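You operate a simulated robot arm through the tools that you are given. There is no shell and no other tool.

The job below is to be done with a simulated robot arm. You get a single attempt, and the scene is never put back.

## Task
Take the blue pillowcase out for the guest and scent the drawer with the pink soap box.
Fine: the pillowcase goes in the beige basket, the soap box in the wire drawer; shut the drawer. Set down upright: what you pick out. Where these are worked on the way, their far stop is far enough and under half their travel is too little: wire drawer.

Only the result counts: the job must be done as asked and must still hold three seconds after the hand-in. Knocking over, shifting, dropping, spilling or breaking anything else fails it.

## Robot
A 7-joint arm with a four-finger gripper, fixed in place. Base frame: the origin is at the foot of the arm, x ahead of it, y to its left, z up; the work surface is at about z = 0.86. Lengths are in m, angles in degrees, forces in N, time in s.
Its first joint turns from -69.0 to 172.0 degrees. Payload 3.67 kg.
The TCP is the grasp point between the finger pads, 0.028 m short of the fingertips. In the tool frame z runs along the fingers and y along their closing line. Largest opening 0.112 m; the body of the gripper starts 0.073 m behind the TCP.
Orientation is told as [roll, pitch, yaw] about the base's x, y, z axes, in that order, counted from this pose: with the fingers straight down and closing along the base's y, the tool's x points along the base's -x, its y along +y and its z along -z.

## Interface
- The arm moves only by the tool servo_tool. Its argument "steps" is text: rows parted by semicolons, each of 7 numbers parted by spaces: the shift along the base's x, y, z in m, then the turn, a rotation vector about the base's x, y, z in degrees, then the finger opening in m, from 0 to 0.112. In form: tx ty tz rx ry rz fingers; .... A call has 1 to 20 rows; each row is the pose to reach, as a shift and turn from the pose commanded when the call began. A row lasts 0.2 s, in which the tool goes at most 0.05 m and 8.6 degrees; a call with a longer step from one row to the next is refused whole, and so is a gripper value outside its range. A pose out of reach is approached as far as the arm can. The call stops where the force on the tool passes 40 N (or 10 N more than at its start, if that is more) or the arm is blocked; 0.2 s more then pass. The fingers move at their own pace and stop on an object; they squeeze with about 35 N. The grip force told is the motor's: it shows also when the fingers shut on nothing. Time passes only in rows, and 0.2 s behind the last, so rows that repeat a pose let the fingers close. The reply holds the time, the measured pose of the TCP, the force on the tool along the base axes, the opening and the grip force, in the units named above and with some noise, with the torque about the TCP (base axes, N m) and any sound that the robot's microphone picked up.
- Cameras (640 x 400 px; columns grow to the right, rows downward): "scene" is fixed at [0.0281, 0.4938, 1.2913]; the picture's right is [-0.77, -0.64, 0.00], its down [-0.19, 0.23, -0.95] and it looks along [0.61, -0.73, -0.30] (base axes); focal length 336 px, centre (320, 200). "wrist" rides on the gripper at [0.06, -0.018, -0.104] in the tool frame; the picture's right is [0.29, 0.96, 0.00], its down [-0.80, 0.24, -0.55] and it looks along [-0.53, 0.16, 0.83] (tool axes); focal length 234 px, centre (320, 200).
- snapshot(camera): a new picture of that camera. It takes no simulated time.
- move_column(by): slides the trunk up (or, below 0, down) by that many m; the arm rides with it, the base frame stays. It gives what a move gives, with no picture.
- measure_at(camera, pixels): for up to 12 pixels [column, row] of the newest picture of that camera ("zoom" is the newest enlarged one), the place [x, y, z] in the base frame of the surface seen there, good to about 0.003 m, but the place of the scene camera against the robot may be out by one fixed shift of up to 0.025 m in any direction. It takes no simulated time.
- close_up(camera, box): a new picture of the part [left, top, right, bottom] of that camera's present view, enlarged. It takes no simulated time.
- sign_off(): hands the job in; it is judged then, once.

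Open the gripper and draw the arm clear of the work before you hand the job in, unless the task says otherwise.

The tools are called as name(argument=value, ...) on one line, values as JSON. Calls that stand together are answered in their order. servo_tool: Moves the arm, as the interface text tells. Its arguments: {"type":"object","properties":{"steps":{"type":"string"}},"required":["steps"]} The other tools are called the same way: move_column (by) slides the trunk up or down; snapshot (camera) takes a picture; measure_at (camera, pixels) gives the place of the surface under pixels of a picture; close_up (camera, box) takes an enlarged picture of a part of a camera's view; sign_off () hands the job in.

At the start:

```text
time_s: 0.0
eef_pos: [0.8171, -0.3274, 1.1433]
tool_rot: [0.0, 0.0, -0.1]
wrist_force: [0.3, 0.0, 0.0]
torque: [-0.01, -0.01, 0.04]
gripper_width: 0.112
gripper_force: 0.1
trunk travel left (down, up): [-0.525, 0.315]
```

scene: 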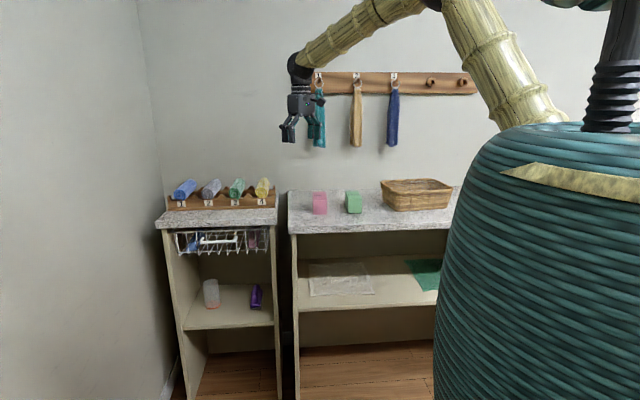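
wrist: 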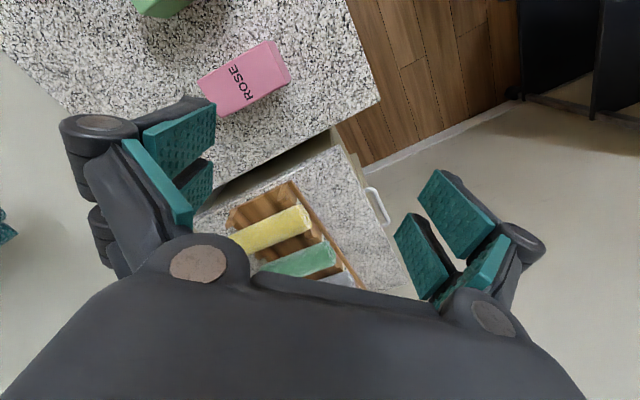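

I'll start by looking at the scene in detail: the left cabinet with the wire drawer (around pixel 220,240), the rolled cloths on the rack (185-262,188), and the soap boxes (320,203; 353,202).

close_up(camera="scene", box=[150, 165, 290, 265])

close_up(camera="scene", box=[280, 160, 480, 300])

snapshot(camera="wrist")

```text
4.00 times, centred on (220, 215) of scene
```

zoom: 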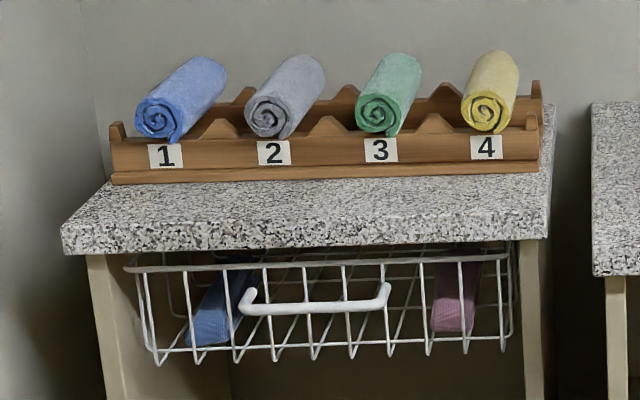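

```text
2.86 times, centred on (380, 230) of scene
```

zoom: 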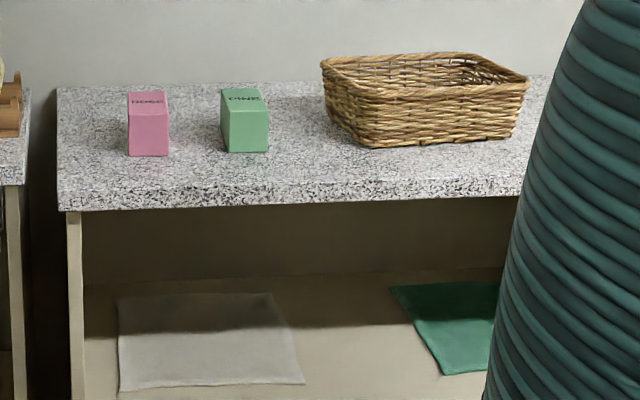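

```text
taken
```

wrist: 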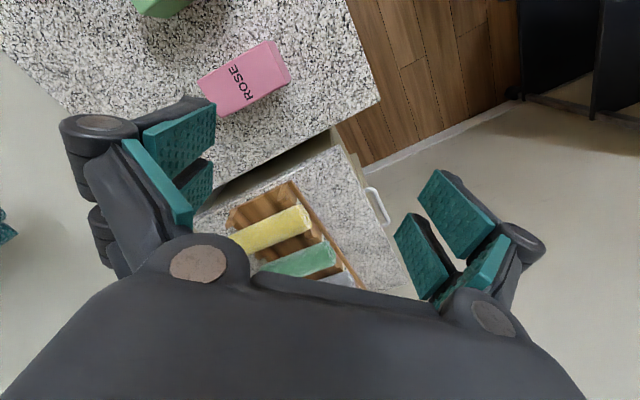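

The drawer holds a blue item (left) and a mauve item (right); the handle is at about (229,241) in scene. I'll measure the key points in scene and wrist pictures.

snapshot(camera="scene")

measure_at(camera="wrist", pixels=[[235, 90], [202, 82], [273, 42], [290, 75], [378, 101], [378, 205], [255, 235], [300, 262], [335, 145], [370, 190], [388, 220], [300, 100]])

measure_at(camera="scene", pixels=[[317, 194], [314, 212], [326, 212], [350, 193], [288, 232], [155, 226], [276, 222], [384, 181], [405, 212], [452, 186], [415, 195], [410, 183]])

close_up(camera="scene", box=[165, 215, 285, 265])

```text
taken
```

scene: 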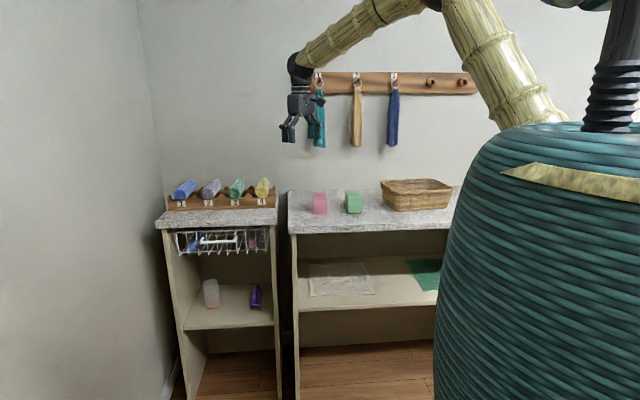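

```text
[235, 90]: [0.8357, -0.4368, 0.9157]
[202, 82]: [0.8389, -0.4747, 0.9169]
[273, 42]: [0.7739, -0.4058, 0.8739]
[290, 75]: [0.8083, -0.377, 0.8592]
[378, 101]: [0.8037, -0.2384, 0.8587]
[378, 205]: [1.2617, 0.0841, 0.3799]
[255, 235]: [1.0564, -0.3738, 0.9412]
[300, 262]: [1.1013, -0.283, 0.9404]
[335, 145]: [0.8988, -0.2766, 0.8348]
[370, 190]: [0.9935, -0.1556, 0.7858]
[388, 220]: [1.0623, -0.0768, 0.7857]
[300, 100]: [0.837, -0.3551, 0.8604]
```

```text
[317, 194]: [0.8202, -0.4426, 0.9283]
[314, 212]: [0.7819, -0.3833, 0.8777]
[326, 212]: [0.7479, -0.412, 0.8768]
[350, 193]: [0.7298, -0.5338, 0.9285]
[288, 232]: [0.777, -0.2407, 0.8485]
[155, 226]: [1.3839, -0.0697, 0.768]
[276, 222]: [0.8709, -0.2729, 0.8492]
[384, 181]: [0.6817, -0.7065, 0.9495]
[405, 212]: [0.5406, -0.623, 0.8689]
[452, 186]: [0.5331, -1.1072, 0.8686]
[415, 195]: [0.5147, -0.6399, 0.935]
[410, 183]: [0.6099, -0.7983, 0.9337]
```

```text
5.33 times, centred on (225, 240) of scene
```

zoom: 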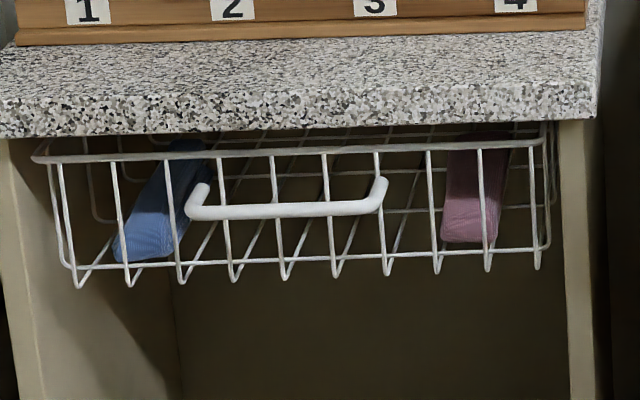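

I'll measure the left cabinet's counter front edge, the handle, and the wire drawer in this zoom to find the drawer's axis and height.

measure_at(camera="zoom", pixels=[[20, 115], [300, 108], [570, 98], [190, 205], [285, 211], [384, 185], [205, 190], [350, 208], [60, 158], [530, 142], [150, 220], [470, 210]])

measure_at(camera="wrist", pixels=[[378, 205], [372, 190], [386, 218], [345, 165], [330, 150], [390, 265], [300, 160], [260, 180], [230, 190], [350, 240], [385, 245], [365, 230]])

close_up(camera="wrist", box=[200, 120, 420, 300])

```text
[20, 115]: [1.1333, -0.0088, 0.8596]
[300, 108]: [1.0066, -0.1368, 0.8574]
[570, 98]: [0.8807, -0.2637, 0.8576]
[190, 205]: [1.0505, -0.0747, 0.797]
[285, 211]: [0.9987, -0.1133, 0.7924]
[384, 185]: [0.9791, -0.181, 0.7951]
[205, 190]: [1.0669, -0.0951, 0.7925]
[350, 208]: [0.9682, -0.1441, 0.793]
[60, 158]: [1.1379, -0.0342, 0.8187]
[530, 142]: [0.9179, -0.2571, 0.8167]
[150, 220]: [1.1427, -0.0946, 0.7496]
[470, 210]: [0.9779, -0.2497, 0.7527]
```

```text
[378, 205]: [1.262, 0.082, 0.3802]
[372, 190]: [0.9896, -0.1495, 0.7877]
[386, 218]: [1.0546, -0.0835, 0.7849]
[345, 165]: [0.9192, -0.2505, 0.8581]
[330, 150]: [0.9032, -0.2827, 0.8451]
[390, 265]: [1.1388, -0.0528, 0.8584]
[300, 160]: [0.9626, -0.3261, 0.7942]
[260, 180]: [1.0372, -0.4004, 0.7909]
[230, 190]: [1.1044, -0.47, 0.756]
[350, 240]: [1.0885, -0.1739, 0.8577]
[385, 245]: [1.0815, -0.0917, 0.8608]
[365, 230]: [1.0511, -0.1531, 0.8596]
```

```text
2.22 times, centred on (310, 210) of wrist
```

zoom: 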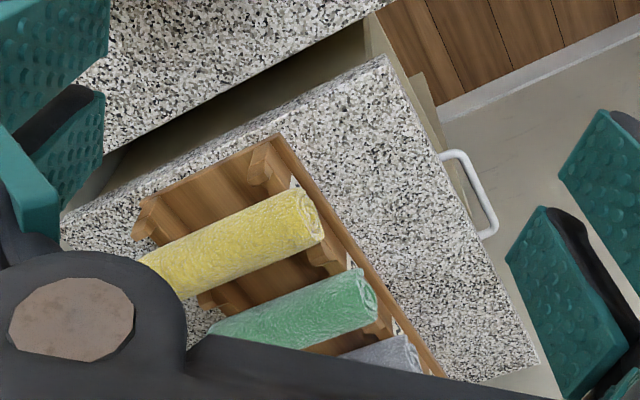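

The left cabinet's front edge runs along about (0.707, 0.707), so the drawer pulls out along (-0.707, +0.707), with the handle near (1.02,-0.12,0.785). I'll move the arm to the free space in front of the drawer and yaw it 45° so the fingers close across the handle bar.

servo_tool(steps="0 0.04 0 0 0 5 0.112; -0.005 0.08 0 0 0 10 0.112; -0.01 0.12 0 0 0 15 0.112; -0.015 0.16 0 0 0 20 0.112; -0.02 0.20 0 0 0 25 0.112; -0.025 0.24 0 0 0 30 0.112; -0.03 0.28 0 0 0 35 0.112; -0.035 0.32 0 0 0 40 0.112; -0.04 0.36 0 0 0 45 0.112; -0.04 0.36 0 0 0 45 0.112")

snapshot(camera="wrist")

snapshot(camera="scene")

```text
time_s: 2.2
eef_pos: [0.7751, 0.0314, 1.1426]
tool_rot: [0.1, 0.1, 45.1]
wrist_force: [-0.8, -0.5, 0.3]
torque: [0.03, 0.0, 0.01]
gripper_width: 0.1122
gripper_force: 0.1
trunk travel left (down, up): [-0.525, 0.315]
```

```text
taken
```

wrist: 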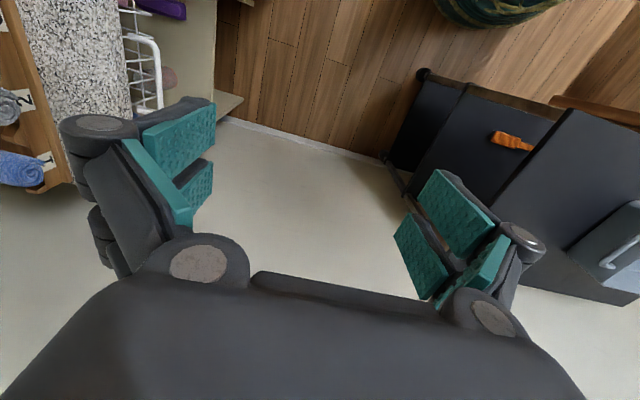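

```text
taken
```

scene: 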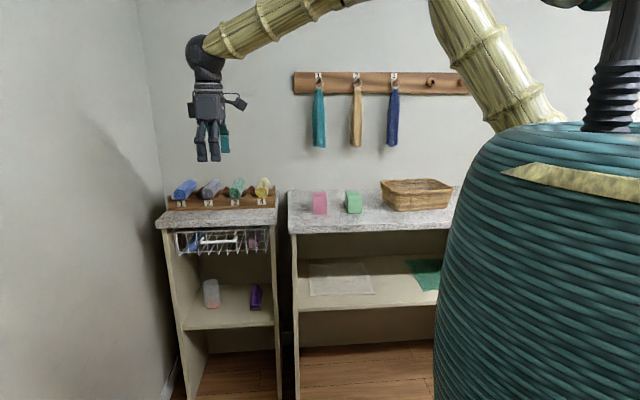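

The handle is visible in the wrist view at (155,70); there is also a dark cabinet with an orange item at right (500,140). I'll zoom on the handle and measure both.

measure_at(camera="wrist", pixels=[[430, 90], [515, 140], [570, 120], [620, 235], [420, 75], [560, 290], [300, 130], [240, 100]])

close_up(camera="wrist", box=[0, 0, 240, 150])

```text
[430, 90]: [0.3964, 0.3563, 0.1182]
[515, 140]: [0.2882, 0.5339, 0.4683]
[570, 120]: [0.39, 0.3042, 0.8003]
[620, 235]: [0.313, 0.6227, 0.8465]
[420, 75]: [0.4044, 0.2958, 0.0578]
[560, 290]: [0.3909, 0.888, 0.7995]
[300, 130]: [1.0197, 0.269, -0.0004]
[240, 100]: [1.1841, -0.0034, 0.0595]
```

```text
2.67 times, centred on (120, 75) of wrist
```

zoom: 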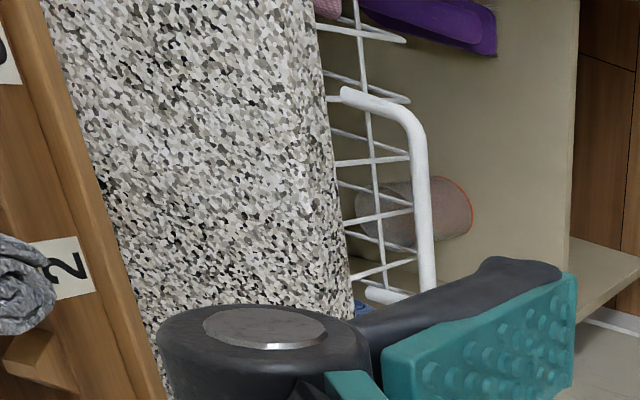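

The handle bar shows clearly in this zoom from (410,110) to (425,285). I'll measure along the bar, its leg roots and the counter edge.

measure_at(camera="zoom", pixels=[[345, 97], [380, 104], [412, 125], [419, 180], [424, 230], [428, 280], [380, 295], [320, 100], [335, 200], [350, 290], [363, 60], [375, 190]])

```text
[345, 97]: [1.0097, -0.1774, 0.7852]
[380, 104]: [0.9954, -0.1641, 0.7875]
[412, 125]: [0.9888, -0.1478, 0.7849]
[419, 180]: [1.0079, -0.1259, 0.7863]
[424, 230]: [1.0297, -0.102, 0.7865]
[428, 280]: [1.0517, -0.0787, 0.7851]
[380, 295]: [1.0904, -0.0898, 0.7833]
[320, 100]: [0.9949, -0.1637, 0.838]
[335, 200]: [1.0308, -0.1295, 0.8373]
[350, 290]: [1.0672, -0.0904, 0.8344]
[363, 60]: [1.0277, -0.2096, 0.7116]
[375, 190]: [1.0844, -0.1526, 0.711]
```

The bar's centreline is near (1.019,-0.114,0.780), with the counter edge about 0.02 m behind it. I'll tilt the tool 35° so that it comes from above and in front, move to a stand-off 0.12 m short of the bar with the fingers at 0.032, then look.

servo_tool(steps="0.02 -0.005 -0.02 -4.95 -4.95 0 0.08; 0.04 -0.01 -0.045 -9.9 -9.9 0 0.06; 0.06 -0.02 -0.07 -14.85 -14.85 0 0.05; 0.08 -0.03 -0.10 -19.8 -19.8 0 0.04; 0.105 -0.042 -0.13 -24.75 -24.75 0 0.032; 0.13 -0.052 -0.16 -24.75 -24.75 0 0.032; 0.155 -0.067 -0.19 -24.75 -24.75 0 0.032; 0.175 -0.083 -0.22 -24.75 -24.75 0 0.032; 0.175 -0.083 -0.22 -24.75 -24.75 0 0.032")

snapshot(camera="wrist")

snapshot(camera="scene")

```text
time_s: 4.2
eef_pos: [0.9569, -0.0749, 0.9234]
tool_rot: [-33.4, -1.2, 43.1]
wrist_force: [-0.7, 0.3, 0.7]
torque: [0.0, -0.02, -0.02]
gripper_width: 0.0319
gripper_force: 0.1
trunk travel left (down, up): [-0.525, 0.315]
```

```text
taken
```

wrist: 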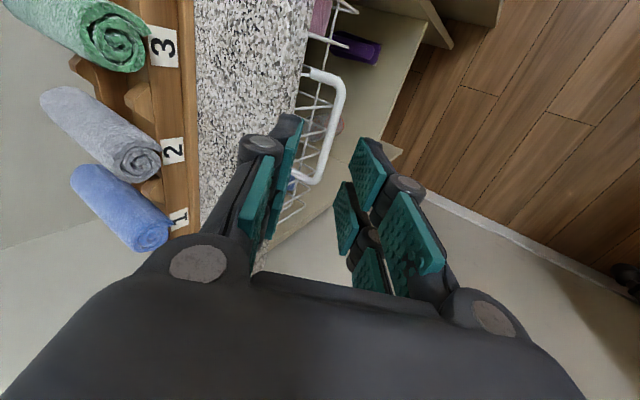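

```text
taken
```

scene: 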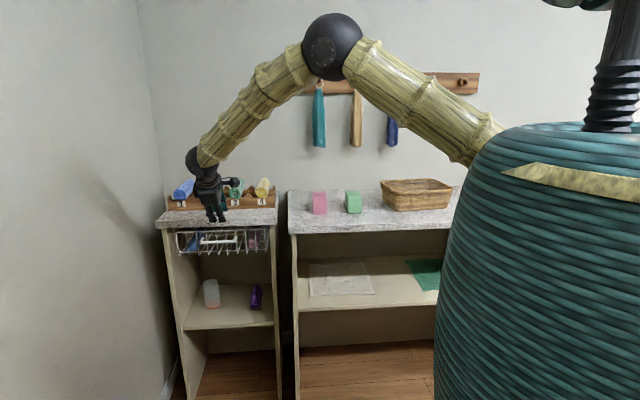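

The reading is about 0.02 m off in y and 2° off in angle from what I commanded, so I'll hold still for a moment to see whether it is lag or a reach limit.

servo_tool(steps="0 0 0 0 0 0 0.032; 0 0 0 0 0 0 0.032; 0 0 0 0 0 0 0.032")

```text
time_s: 5.2
eef_pos: [0.9585, -0.0805, 0.9196]
tool_rot: [-33.4, -1.0, 42.8]
wrist_force: [0.1, -0.1, -0.5]
torque: [0.01, -0.02, 0.04]
gripper_width: 0.0318
gripper_force: 0.0
trunk travel left (down, up): [-0.525, 0.315]
stopped in row 3: the arm was blocked; the commanded pose is now the measured one
```

The arm was blocked with no tool force, so something on the arm side or a joint limit is involved. I'll measure the elbow ball at (333,45), the wall, the peg board and hanging items near it.

measure_at(camera="scene", pixels=[[333, 45], [320, 70], [318, 120], [357, 120], [392, 130], [300, 85], [440, 85], [250, 60], [440, 140], [208, 160], [215, 190], [420, 100]])

close_up(camera="scene", box=[150, 0, 550, 250])

close_up(camera="scene", box=[160, 130, 280, 205])

```text
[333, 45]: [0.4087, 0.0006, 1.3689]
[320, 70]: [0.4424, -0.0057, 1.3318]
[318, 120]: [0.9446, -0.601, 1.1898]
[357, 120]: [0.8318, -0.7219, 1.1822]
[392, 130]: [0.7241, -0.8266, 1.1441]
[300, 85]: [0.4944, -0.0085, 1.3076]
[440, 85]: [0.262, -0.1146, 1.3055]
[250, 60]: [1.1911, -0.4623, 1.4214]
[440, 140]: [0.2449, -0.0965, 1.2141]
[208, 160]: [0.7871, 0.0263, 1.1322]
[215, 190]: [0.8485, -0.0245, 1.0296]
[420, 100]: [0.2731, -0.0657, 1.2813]
```

```text
1.60 times, centred on (350, 125) of scene
```

zoom: 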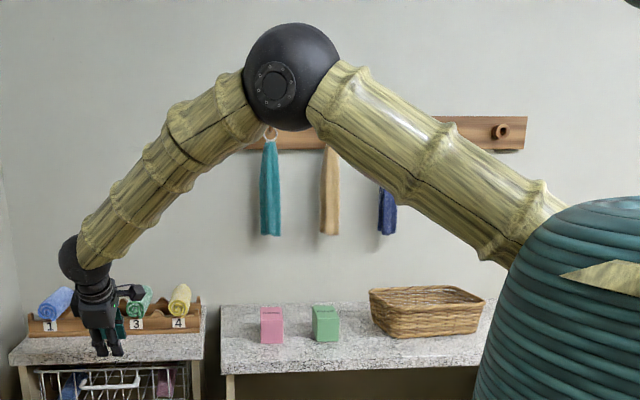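

```text
5.33 times, centred on (220, 168) of scene
```

zoom: 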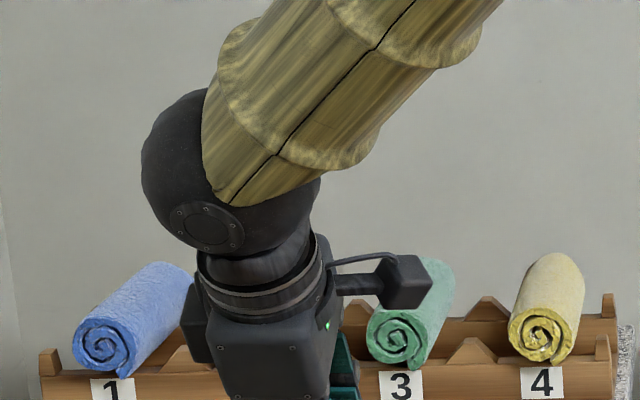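

Nothing is touching, so it looks like a joint limit. I'll probe with small motions: first a pure +y shift of 0.03 m away from the cabinet, to see whether it is followed.

servo_tool(steps="0 0.015 0 0 0 0 0.032; 0 0.03 0 0 0 0 0.032; 0 0.03 0 0 0 0 0.032")

```text
time_s: 6.0
eef_pos: [0.9615, -0.0667, 0.9246]
tool_rot: [-32.3, -1.9, 41.4]
wrist_force: [0.0, 0.2, -0.1]
torque: [0.0, 0.01, 0.03]
gripper_width: 0.0321
gripper_force: 0.0
trunk travel left (down, up): [-0.525, 0.315]
```

The probe was only half followed and the orientation slipped, so a wrist joint is at its limit with the forearm this steep. Lowering the trunk would flatten the forearm; I'll first raise and retract the tool, then lower the trunk by 0.2 m.

servo_tool(steps="-0.02 0.01 0.04 0 0 0 0.032; -0.04 0.02 0.08 0 0 0 0.032; -0.055 0.035 0.12 0 0 0 0.032; -0.07 0.05 0.16 0 0 0 0.032; -0.085 0.065 0.20 0 0 0 0.032; -0.10 0.08 0.24 0 0 0 0.032; -0.10 0.08 0.24 0 0 0 0.032")

```text
time_s: 6.7
eef_pos: [0.8917, -0.049, 0.85]
tool_rot: [-25.4, 6.2, 41.5]
wrist_force: [-0.1, -0.8, -0.3]
torque: [0.0, -0.04, 0.02]
gripper_width: 0.0321
gripper_force: 0.0
trunk travel left (down, up): [-0.525, 0.315]
stopped in row 3: the arm was blocked; the commanded pose is now the measured one
```

The tool dropped instead of rising (now z=0.85), so the arm is in an awkward configuration. I'll look at it before anything else.

snapshot(camera="scene")

snapshot(camera="wrist")

```text
taken
```

scene: 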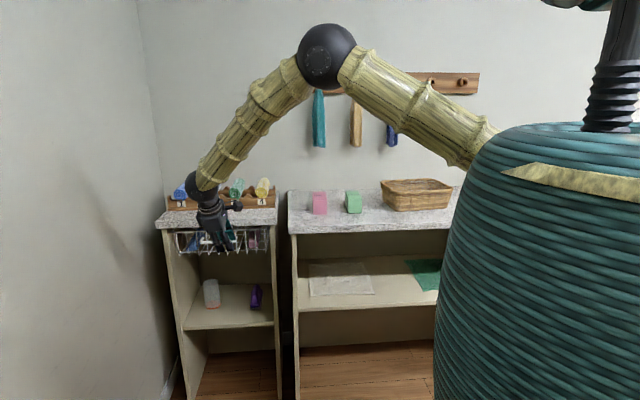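

```text
taken
```

wrist: 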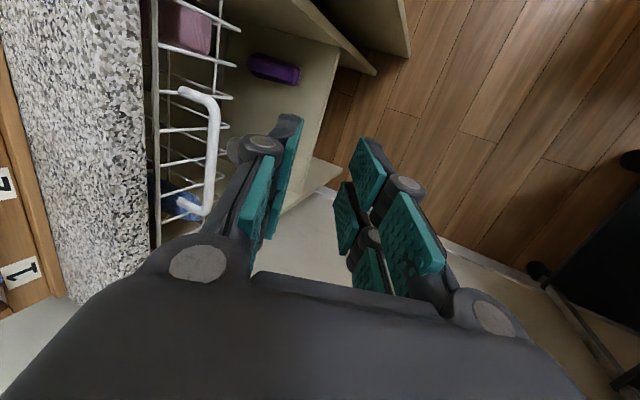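

The forearm is steep and the wrist is at its limit with this tilt. I'll undo the tilt gradually while backing away from the drawer, in small steps, and check it follows.

servo_tool(steps="-0.005 0.005 0.005 4 4 0 0.032; -0.01 0.01 0.01 8 8 0 0.032; -0.015 0.015 0.02 12 12 0 0.032; -0.02 0.02 0.03 16 16 0 0.032; -0.02 0.02 0.03 16 16 0 0.032")

```text
time_s: 7.9
eef_pos: [0.8725, -0.0256, 0.8801]
tool_rot: [-2.7, 7.0, 44.4]
wrist_force: [0.8, -0.5, -0.7]
torque: [0.0, 0.0, 0.0]
gripper_width: 0.0318
gripper_force: 0.0
trunk travel left (down, up): [-0.525, 0.315]
```

That followed correctly (nearly vertical now). I'll raise the tool and level the remaining angle, then lower the trunk.

servo_tool(steps="-0.01 0.005 0.04 0 0 0 0.032; -0.02 0.01 0.08 0 0 0 0.032; -0.03 0.015 0.12 0 0 0 0.032; -0.04 0.02 0.16 0 0 0 0.032; -0.05 0.025 0.20 0 0 0 0.032; -0.06 0.03 0.24 0 0 0 0.032; -0.06 0.03 0.24 0 0 0 0.032")

```text
time_s: 9.5
eef_pos: [0.8108, 0.0023, 1.1189]
tool_rot: [-2.7, 7.1, 44.4]
wrist_force: [-0.1, 0.1, 0.0]
torque: [0.02, 0.03, -0.03]
gripper_width: 0.0318
gripper_force: 0.1
trunk travel left (down, up): [-0.525, 0.315]
```

Raised to z=1.119. Now I lower the trunk 0.2 m; the tool will ride down to about z=0.92 in free space in front of the cabinets.

move_column(by=-0.2)

snapshot(camera="scene")

```text
time_s: 11.6
eef_pos: [0.8095, 0.0028, 0.9197]
tool_rot: [-2.8, 7.1, 44.5]
wrist_force: [0.3, 0.0, -0.7]
torque: [0.02, 0.04, -0.01]
gripper_width: 0.032
gripper_force: 0.1
trunk travel left (down, up): [-0.325, 0.515]
```

```text
taken
```

scene: 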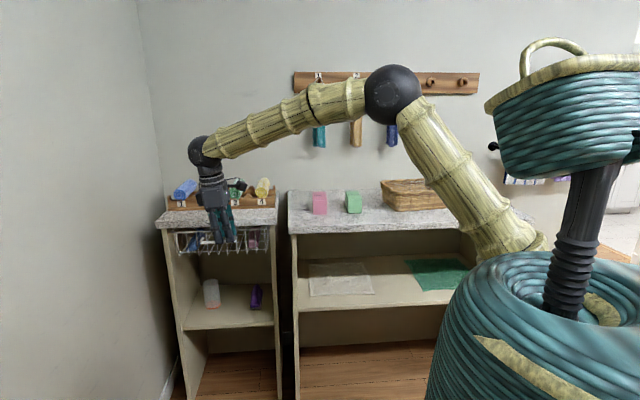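

Forearm is flat now. I'll apply the 35° tilt about the bar axis again (and level the stray 7° pitch) in place, and check that it is followed.

servo_tool(steps="0 0 0 -3.57 -5.53 0.5 0.032; 0 0 0 -7.14 -11.05 1 0.032; 0 0 0 -10.71 -16.58 1.5 0.032; 0 0 0 -14.28 -22.1 2 0.032; 0 0 0 -17.85 -27.63 2.5 0.032; 0 0 0 -17.85 -27.63 2.5 0.032")

```text
time_s: 13.2
eef_pos: [0.821, -0.0445, 0.9367]
tool_rot: [-29.9, -4.3, 41.7]
wrist_force: [0.6, 0.3, -1.2]
torque: [0.01, 0.01, 0.0]
gripper_width: 0.0316
gripper_force: 0.0
trunk travel left (down, up): [-0.325, 0.515]
stopped in row 6: the arm was blocked; the commanded pose is now the measured one
```

Blocked again at about the same tilt. I'll return the tool to vertical so I can test which tilt directions are available.

servo_tool(steps="-0.005 0.01 0.005 4 4.6 0.9 0.032; -0.01 0.02 0.01 8 9.2 1.8 0.032; -0.015 0.03 0.02 12 13.8 2.7 0.032; -0.02 0.04 0.03 16 18.4 3.6 0.032; -0.02 0.045 0.03 19.5 23 4.4 0.032; -0.02 0.045 0.03 19.5 23 4.4 0.032; -0.02 0.045 0.03 19.5 23 4.4 0.032")

snapshot(camera="scene")

```text
time_s: 14.8
eef_pos: [0.801, 0.0034, 0.9658]
tool_rot: [-0.1, -0.9, 44.8]
wrist_force: [-0.4, -0.7, 0.6]
torque: [-0.03, -0.04, -0.03]
gripper_width: 0.032
gripper_force: 0.0
trunk travel left (down, up): [-0.325, 0.515]
```

```text
taken
```

scene: 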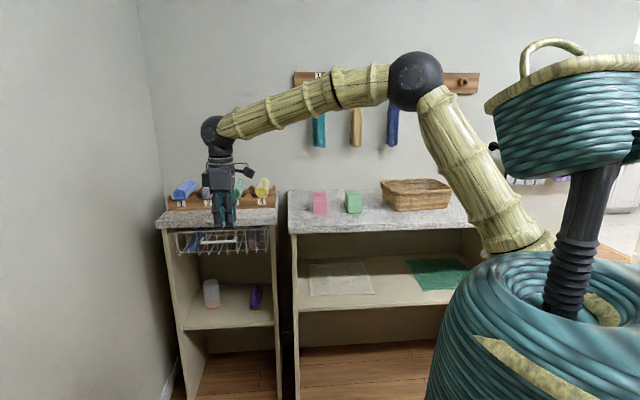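

Now vertical again. I'll measure elbow, wrist ball and upper arm positions to understand the arm's posture.

measure_at(camera="scene", pixels=[[415, 80], [212, 130], [510, 245], [460, 150], [300, 100], [225, 160], [228, 200]])

close_up(camera="scene", box=[180, 100, 260, 250])

```text
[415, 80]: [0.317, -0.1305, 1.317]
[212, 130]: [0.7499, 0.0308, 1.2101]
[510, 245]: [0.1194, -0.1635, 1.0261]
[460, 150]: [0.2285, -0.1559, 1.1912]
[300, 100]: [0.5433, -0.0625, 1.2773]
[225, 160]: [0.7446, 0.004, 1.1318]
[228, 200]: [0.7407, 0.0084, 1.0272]
```

```text
2.67 times, centred on (220, 175) of scene
```

zoom: 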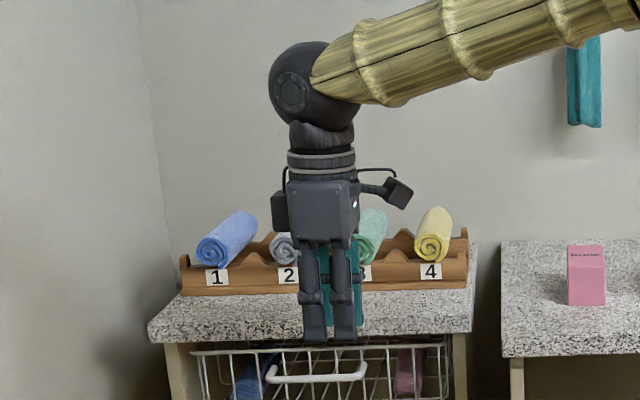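

I'll test the last wrist joint alone: turn yaw from 45° down to 15° with the tool vertical, in free space.

servo_tool(steps="0 0 0 0 0 -7.5 0.032; 0 0 0 0 0 -15 0.032; 0 0 0 0 0 -22.5 0.032; 0 0 0 0 0 -30 0.032; 0 0 0 0 0 -30 0.032")

measure_at(camera="scene", pixels=[[415, 80], [212, 130]])

```text
time_s: 16.0
eef_pos: [0.8019, 0.0015, 0.9668]
tool_rot: [-0.2, -0.9, 14.8]
wrist_force: [0.2, -0.9, 0.0]
torque: [-0.03, -0.03, 0.0]
gripper_width: 0.0323
gripper_force: 0.1
trunk travel left (down, up): [-0.325, 0.515]
```

```text
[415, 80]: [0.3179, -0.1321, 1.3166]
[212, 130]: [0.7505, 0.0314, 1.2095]
```

Yaw turned freely, so the forearm-roll joint is the likely limit. Instead I'll tilt in the arm's radial plane (tool direction about (0.64, 0, -0.77)) with the closing line still perpendicular to the bar; this still gives about 31° effective tilt around the bar.

servo_tool(steps="0.01 -0.01 0 -1.88 -5.5 5.17 0.032; 0.02 -0.02 0 -3.76 -11 10.34 0.032; 0.03 -0.03 0 -5.64 -16.5 15.51 0.032; 0.04 -0.04 0 -7.53 -22 20.69 0.032; 0.05 -0.05 0 -9.41 -27.5 25.86 0.032; 0.06 -0.05 0 -11.29 -33 31.03 0.032; 0.06 -0.05 0 -13.17 -38.5 36.2 0.032; 0.06 -0.05 0 -13.17 -38.5 36.2 0.032")

snapshot(camera="scene")

snapshot(camera="wrist")

```text
time_s: 17.8
eef_pos: [0.8612, -0.0491, 0.966]
tool_rot: [-34.2, -23.6, 60.4]
wrist_force: [-0.7, -0.6, 0.0]
torque: [-0.03, 0.01, -0.01]
gripper_width: 0.0319
gripper_force: 0.0
trunk travel left (down, up): [-0.325, 0.515]
```

```text
taken
```

scene: 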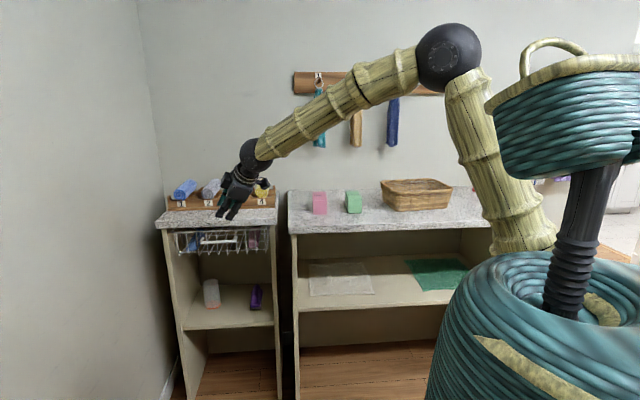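

```text
taken
```

wrist: 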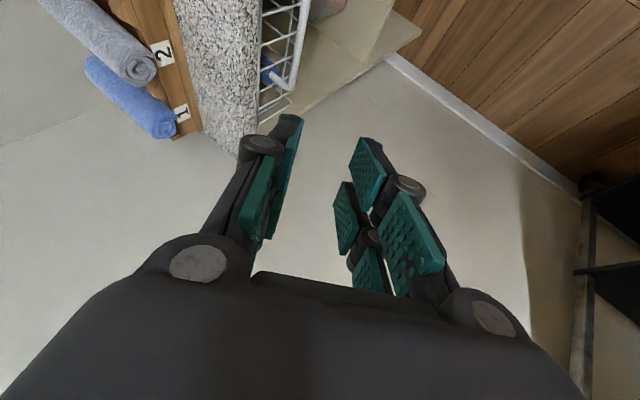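

Orientation achieved as commanded. Next I move to the stand-off on the approach line, about 0.12 m short of the bar.

servo_tool(steps="0.02 -0.016 -0.023 0 0 0 0.032; 0.04 -0.032 -0.046 0 0 0 0.032; 0.06 -0.048 -0.07 0 0 0 0.032; 0.081 -0.065 -0.094 0 0 0 0.032; 0.081 -0.065 -0.094 0 0 0 0.032")

snapshot(camera="wrist")

close_up(camera="scene", box=[150, 130, 310, 270])

```text
time_s: 19.0
eef_pos: [0.9422, -0.1153, 0.8698]
tool_rot: [-34.1, -23.6, 60.2]
wrist_force: [0.5, 0.6, -0.3]
torque: [0.03, 0.04, -0.04]
gripper_width: 0.0318
gripper_force: 0.0
trunk travel left (down, up): [-0.325, 0.515]
```

```text
taken
```

wrist: 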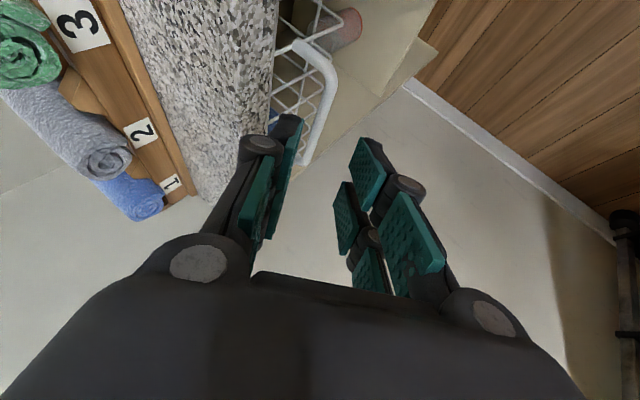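

```text
2.86 times, centred on (230, 200) of scene
```

zoom: 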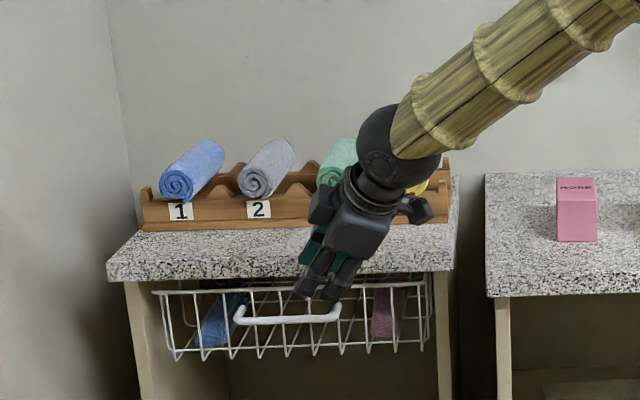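

The bar is visible in the wrist view from (315,50) to (305,160). I'll zoom and re-measure it from this closer view.

close_up(camera="wrist", box=[230, 0, 390, 100])

close_up(camera="wrist", box=[230, 80, 390, 180])

```text
4.00 times, centred on (310, 50) of wrist
```

zoom: 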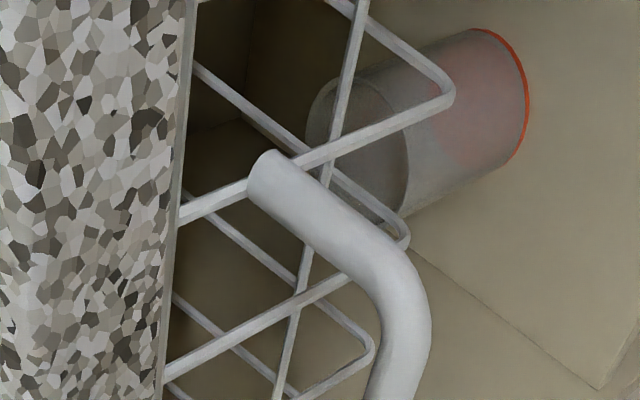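

```text
4.00 times, centred on (310, 130) of wrist
```

zoom: 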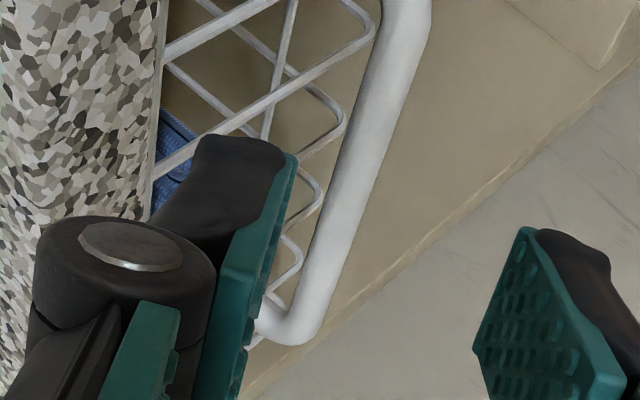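

I'll measure the bar points in the latest zoom (e.g. (405,30), (375,130), (340,220), (312,305)) plus the near leg through wrist pixels.

measure_at(camera="zoom", pixels=[[405, 30], [390, 80], [375, 130], [358, 180], [340, 225], [320, 280], [300, 320], [160, 60], [150, 180], [330, 125], [265, 330]])

measure_at(camera="wrist", pixels=[[298, 44], [310, 54], [325, 67], [331, 85], [277, 20], [273, 80], [320, 35], [338, 20]])

```text
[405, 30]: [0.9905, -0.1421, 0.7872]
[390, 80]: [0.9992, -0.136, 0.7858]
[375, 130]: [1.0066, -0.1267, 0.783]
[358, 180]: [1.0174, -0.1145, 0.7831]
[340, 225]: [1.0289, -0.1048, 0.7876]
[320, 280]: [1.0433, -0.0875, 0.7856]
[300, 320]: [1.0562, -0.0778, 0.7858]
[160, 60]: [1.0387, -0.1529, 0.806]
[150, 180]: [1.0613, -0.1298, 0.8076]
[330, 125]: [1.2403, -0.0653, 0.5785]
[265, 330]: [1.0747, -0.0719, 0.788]
```

```text
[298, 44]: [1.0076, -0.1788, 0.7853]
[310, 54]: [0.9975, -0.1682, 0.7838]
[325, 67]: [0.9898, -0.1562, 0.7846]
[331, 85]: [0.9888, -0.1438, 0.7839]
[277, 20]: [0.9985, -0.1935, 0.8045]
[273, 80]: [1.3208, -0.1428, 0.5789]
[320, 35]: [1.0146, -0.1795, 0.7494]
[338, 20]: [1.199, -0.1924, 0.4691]
```

The bar centreline is at about n=-0.803 (45° line), z≈0.779, with legs at s≈0.586 and 0.709. I'll advance along the tool axis until the bar is about 0.015 m past the TCP, then check.

servo_tool(steps="0.0137 0 -0.0159 0 0 0 0.032; 0.0273 0 -0.0318 0 0 0 0.032; 0.041 0 -0.0476 0 0 0 0.032; 0.0546 0 -0.0635 0 0 0 0.032; 0.0683 0 -0.0794 0 0 0 0.032; 0.0683 0 -0.0794 0 0 0 0.032")

snapshot(camera="wrist")

close_up(camera="scene", box=[160, 180, 280, 260])

```text
time_s: 20.4
eef_pos: [1.0079, -0.1147, 0.7944]
tool_rot: [-34.1, -23.6, 60.3]
wrist_force: [1.1, -0.5, -1.9]
torque: [0.02, 0.0, 0.0]
gripper_width: 0.0321
gripper_force: 0.0
trunk travel left (down, up): [-0.325, 0.515]
```

```text
taken
```

wrist: 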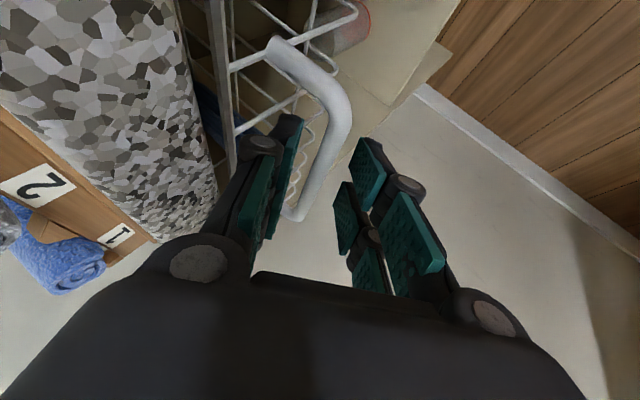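

```text
5.00 times, centred on (220, 220) of scene
```

zoom: 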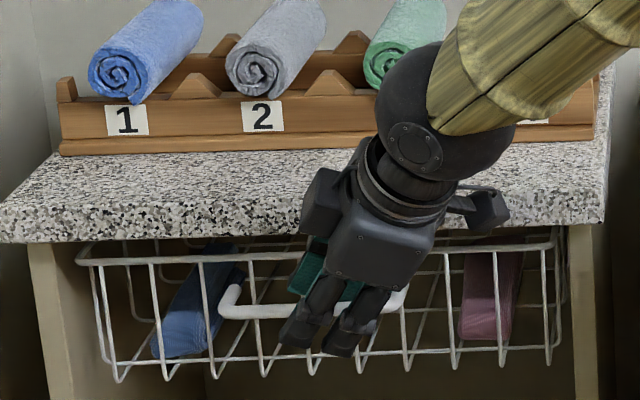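

The bar sits between the pads; by reading it is about 20 mm past the TCP, near the fingertips. I'll advance 6 mm more and close on it.

servo_tool(steps="0.004 0 -0.0046 0 0 0 0.032; 0.004 0 -0.0046 0 0 0 0.032; 0.004 0 -0.0046 0 0 0 0.02; 0.004 0 -0.0046 0 0 0 0.008; 0.004 0 -0.0046 0 0 0 0; 0.004 0 -0.0046 0 0 0 0")

snapshot(camera="wrist")

```text
time_s: 21.8
eef_pos: [1.0145, -0.1153, 0.789]
tool_rot: [-34.1, -23.6, 60.2]
wrist_force: [3.3, -1.8, 1.7]
torque: [-0.31, 0.22, 0.92]
gripper_width: 0.0094
gripper_force: 45.0
trunk travel left (down, up): [-0.325, 0.515]
```

```text
taken
```

wrist: 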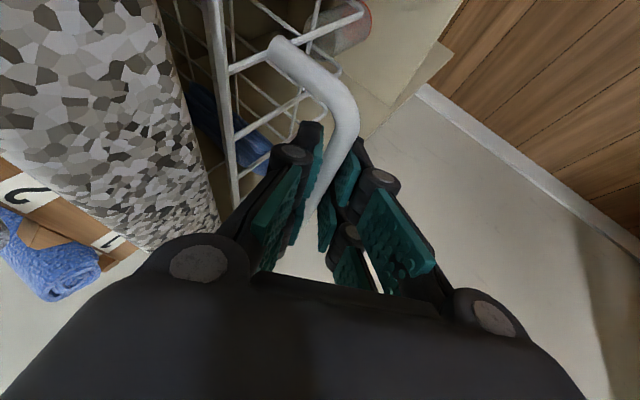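

Gripped on the bar (width 0.0094, grip 45 N). Now I pull outward along (-0.707, +0.707), first 0.10 m, in 0.02 m rows.

servo_tool(steps="-0.007 0.007 0 0 0 0 0; -0.0141 0.0141 0 0 0 0 0; -0.0283 0.0283 0 0 0 0 0; -0.0424 0.0424 0 0 0 0 0; -0.0566 0.0566 0 0 0 0 0; -0.0707 0.0707 0 0 0 0 0; -0.0707 0.0707 0 0 0 0 0")

snapshot(camera="wrist")

snapshot(camera="scene")

```text
time_s: 23.4
eef_pos: [0.9424, -0.0425, 0.7897]
tool_rot: [-34.1, -23.5, 60.2]
wrist_force: [-8.5, -7.9, 7.7]
torque: [-0.58, 0.52, 0.65]
gripper_width: 0.0095
gripper_force: 44.8
trunk travel left (down, up): [-0.325, 0.515]
```

```text
taken
```

wrist: 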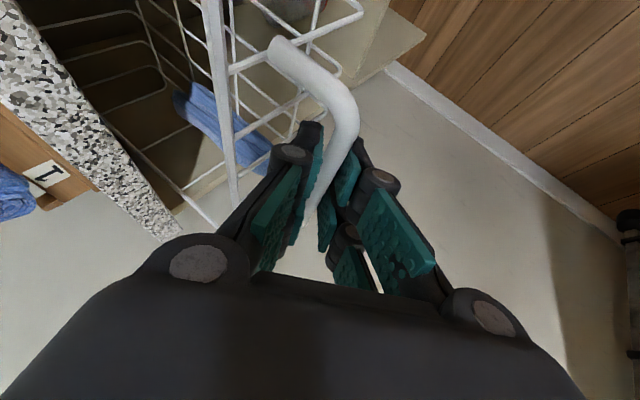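

```text
taken
```

scene: 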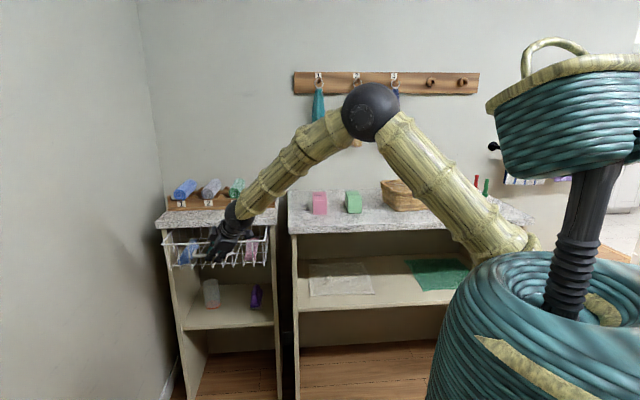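

The drawer is coming out smoothly (0.10 m so far). I continue pulling another 0.10 m, stopping if resistance builds.

servo_tool(steps="-0.0141 0.0141 0 0 0 0 0; -0.0283 0.0283 0 0 0 0 0; -0.0424 0.0424 0 0 0 0 0; -0.0566 0.0566 0 0 0 0 0; -0.0707 0.0707 0 0 0 0 0; -0.0707 0.0707 0 0 0 0 0")

snapshot(camera="wrist")

snapshot(camera="scene")

```text
time_s: 24.3
eef_pos: [0.9105, -0.0179, 0.7842]
tool_rot: [-33.1, -24.7, 58.7]
wrist_force: [18.6, 16.6, 12.1]
torque: [-0.95, 0.88, 2.24]
gripper_width: 0.0104
gripper_force: 44.6
trunk travel left (down, up): [-0.325, 0.515]
stopped in row 4: the force on the tool passed its limit at 58 N (the readings are from after the stop); the commanded pose is now the measured one
```

```text
taken
```

wrist: 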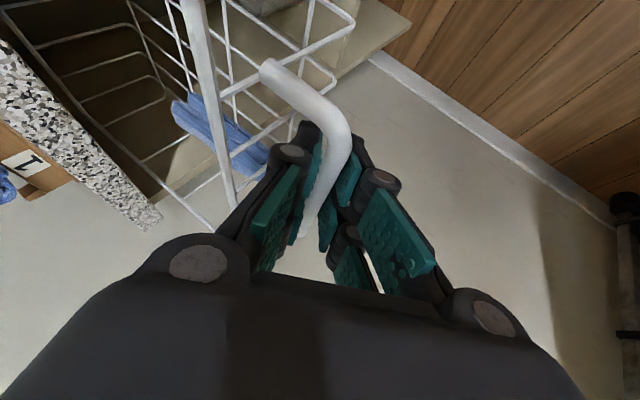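

```text
taken
```

scene: 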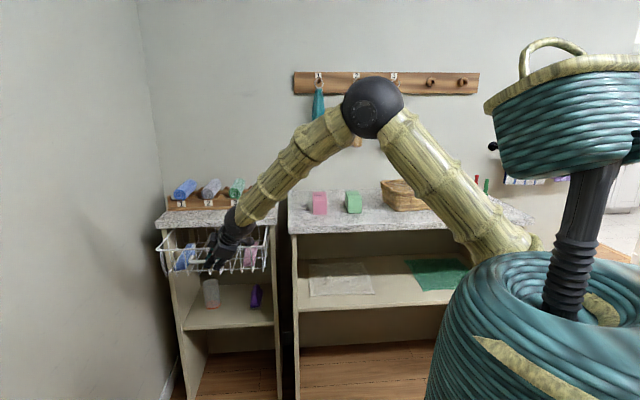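

Force rose sideways along the bar and the tool angle slipped, so this looks like the arm's wrist limit rather than the drawer's stop (0.14 m out now). I'll open the fingers and back off along the tool axis, then re-grip with a vertical tool.

servo_tool(steps="0 0 0 0 0 0 0.02; 0 0 0 0 0 0 0.034; 0 0 0 0 0 0 0.034; -0.013 0 0.0152 0 0 0 0.034; -0.026 0 0.0304 0 0 0 0.034; -0.039 0 0.0456 0 0 0 0.034; -0.052 0 0.0608 0 0 0 0.034; -0.065 0 0.09 0 0 0 0.034; -0.07 0 0.12 0 0 0 0.034; -0.07 0 0.12 0 0 0 0.034")

snapshot(camera="wrist")

snapshot(camera="scene")

```text
time_s: 26.5
eef_pos: [0.8379, -0.0173, 0.9021]
tool_rot: [-32.9, -24.5, 58.6]
wrist_force: [0.5, 0.3, -0.8]
torque: [-0.01, -0.02, 0.01]
gripper_width: 0.0339
gripper_force: 0.1
trunk travel left (down, up): [-0.325, 0.515]
```

```text
taken
```

wrist: 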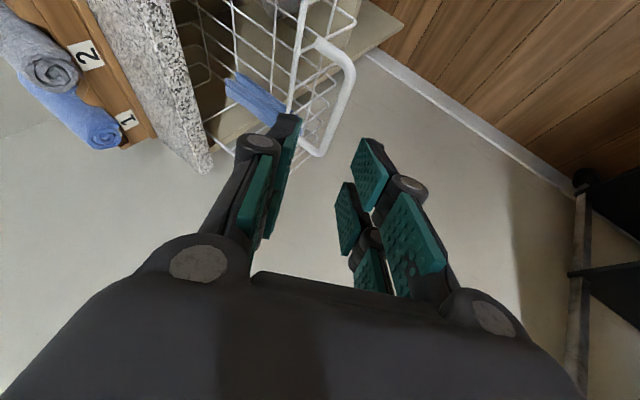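

```text
taken
```

scene: 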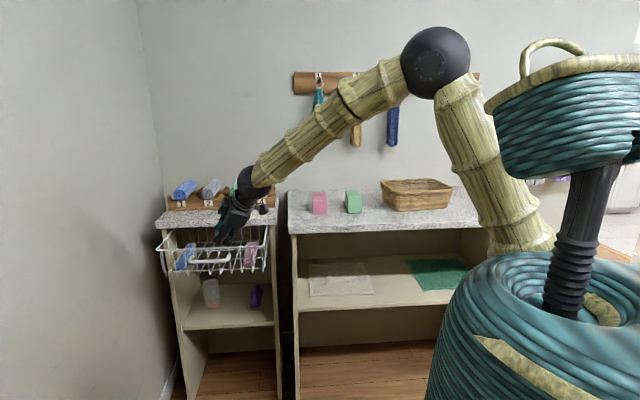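

Backed off cleanly; the handle is now near (0.92,-0.015). I'll turn the tool vertical (yaw 45°) above it.

servo_tool(steps="0.005 0.005 0.01 0.2 6.7 -1 0.034; 0.01 0.01 0.02 0.43 13.4 -2 0.034; 0.015 0.015 0.03 0.65 20.1 -3 0.034; 0.02 0.02 0.04 0.87 26.8 -4 0.034; 0.03 0.025 0.05 1.08 33.5 -5 0.034; 0.04 0.03 0.05 1.3 40.2 -6 0.034; 0.04 0.03 0.05 1.3 40.2 -6 0.034")

snapshot(camera="wrist")

snapshot(camera="scene")

```text
time_s: 28.1
eef_pos: [0.8803, 0.0131, 0.9537]
tool_rot: [-0.1, 0.1, 45.0]
wrist_force: [0.1, 0.0, -0.2]
torque: [0.0, 0.01, 0.02]
gripper_width: 0.0342
gripper_force: 0.1
trunk travel left (down, up): [-0.325, 0.515]
```

```text
taken
```

wrist: 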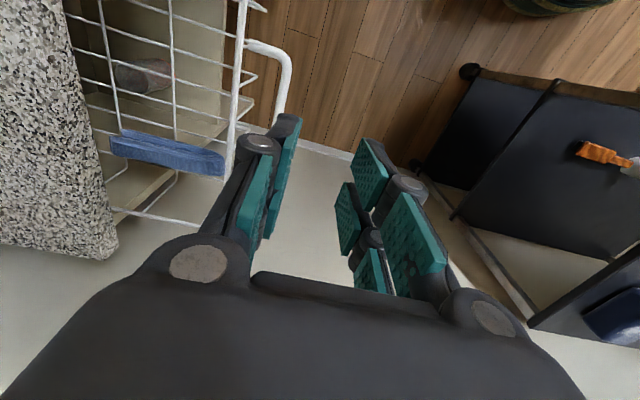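

```text
taken
```

scene: 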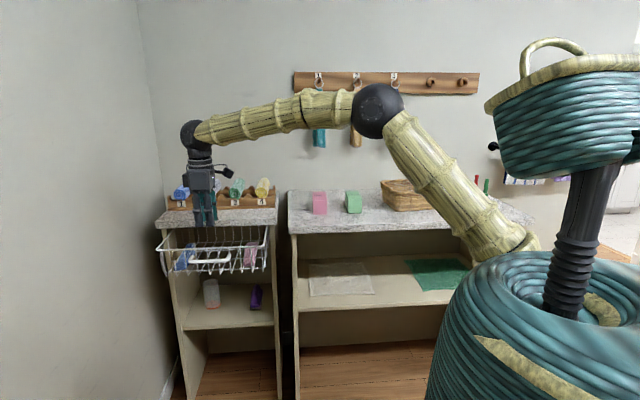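

Tool is vertical. I measure the handle bar, the drawer rim, the blue pillowcase at (165,152), and the counter edge in this view.

measure_at(camera="wrist", pixels=[[262, 47], [285, 70], [280, 105], [236, 80], [112, 145], [165, 155], [220, 165], [140, 137], [200, 150], [118, 245], [70, 15], [70, 55]])

close_up(camera="wrist", box=[60, 0, 300, 150])

close_up(camera="wrist", box=[60, 90, 300, 240])

close_up(camera="scene", box=[150, 210, 280, 290])

```text
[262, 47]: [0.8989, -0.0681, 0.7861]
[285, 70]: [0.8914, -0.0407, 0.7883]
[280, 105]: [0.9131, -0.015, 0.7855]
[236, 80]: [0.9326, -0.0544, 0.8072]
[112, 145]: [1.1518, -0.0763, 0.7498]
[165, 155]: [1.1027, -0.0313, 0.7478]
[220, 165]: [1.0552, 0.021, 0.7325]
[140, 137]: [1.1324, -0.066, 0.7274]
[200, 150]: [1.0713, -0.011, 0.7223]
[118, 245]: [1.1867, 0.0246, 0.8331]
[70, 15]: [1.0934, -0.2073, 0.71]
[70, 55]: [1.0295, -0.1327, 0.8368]
```

```text
2.67 times, centred on (180, 75) of wrist
```

zoom: 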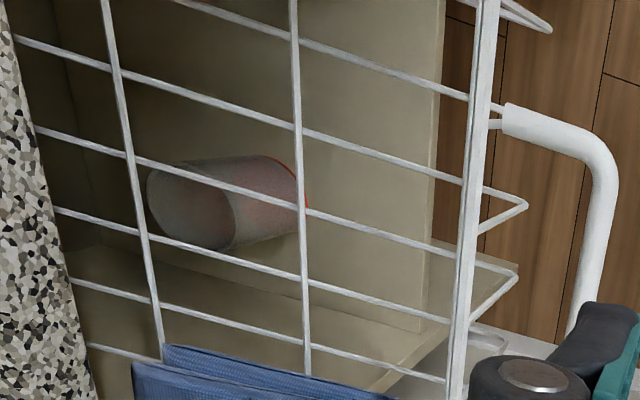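

```text
2.67 times, centred on (180, 165) of wrist
```

zoom: 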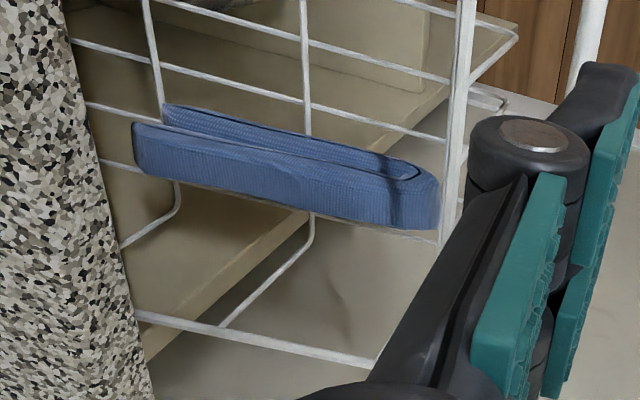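

```text
4.92 times, centred on (215, 250) of scene
```

zoom: 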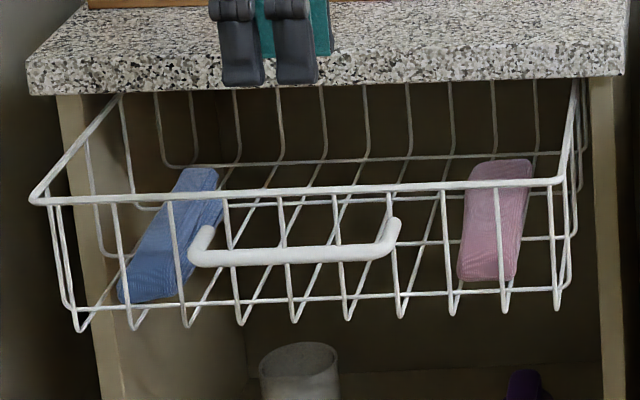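

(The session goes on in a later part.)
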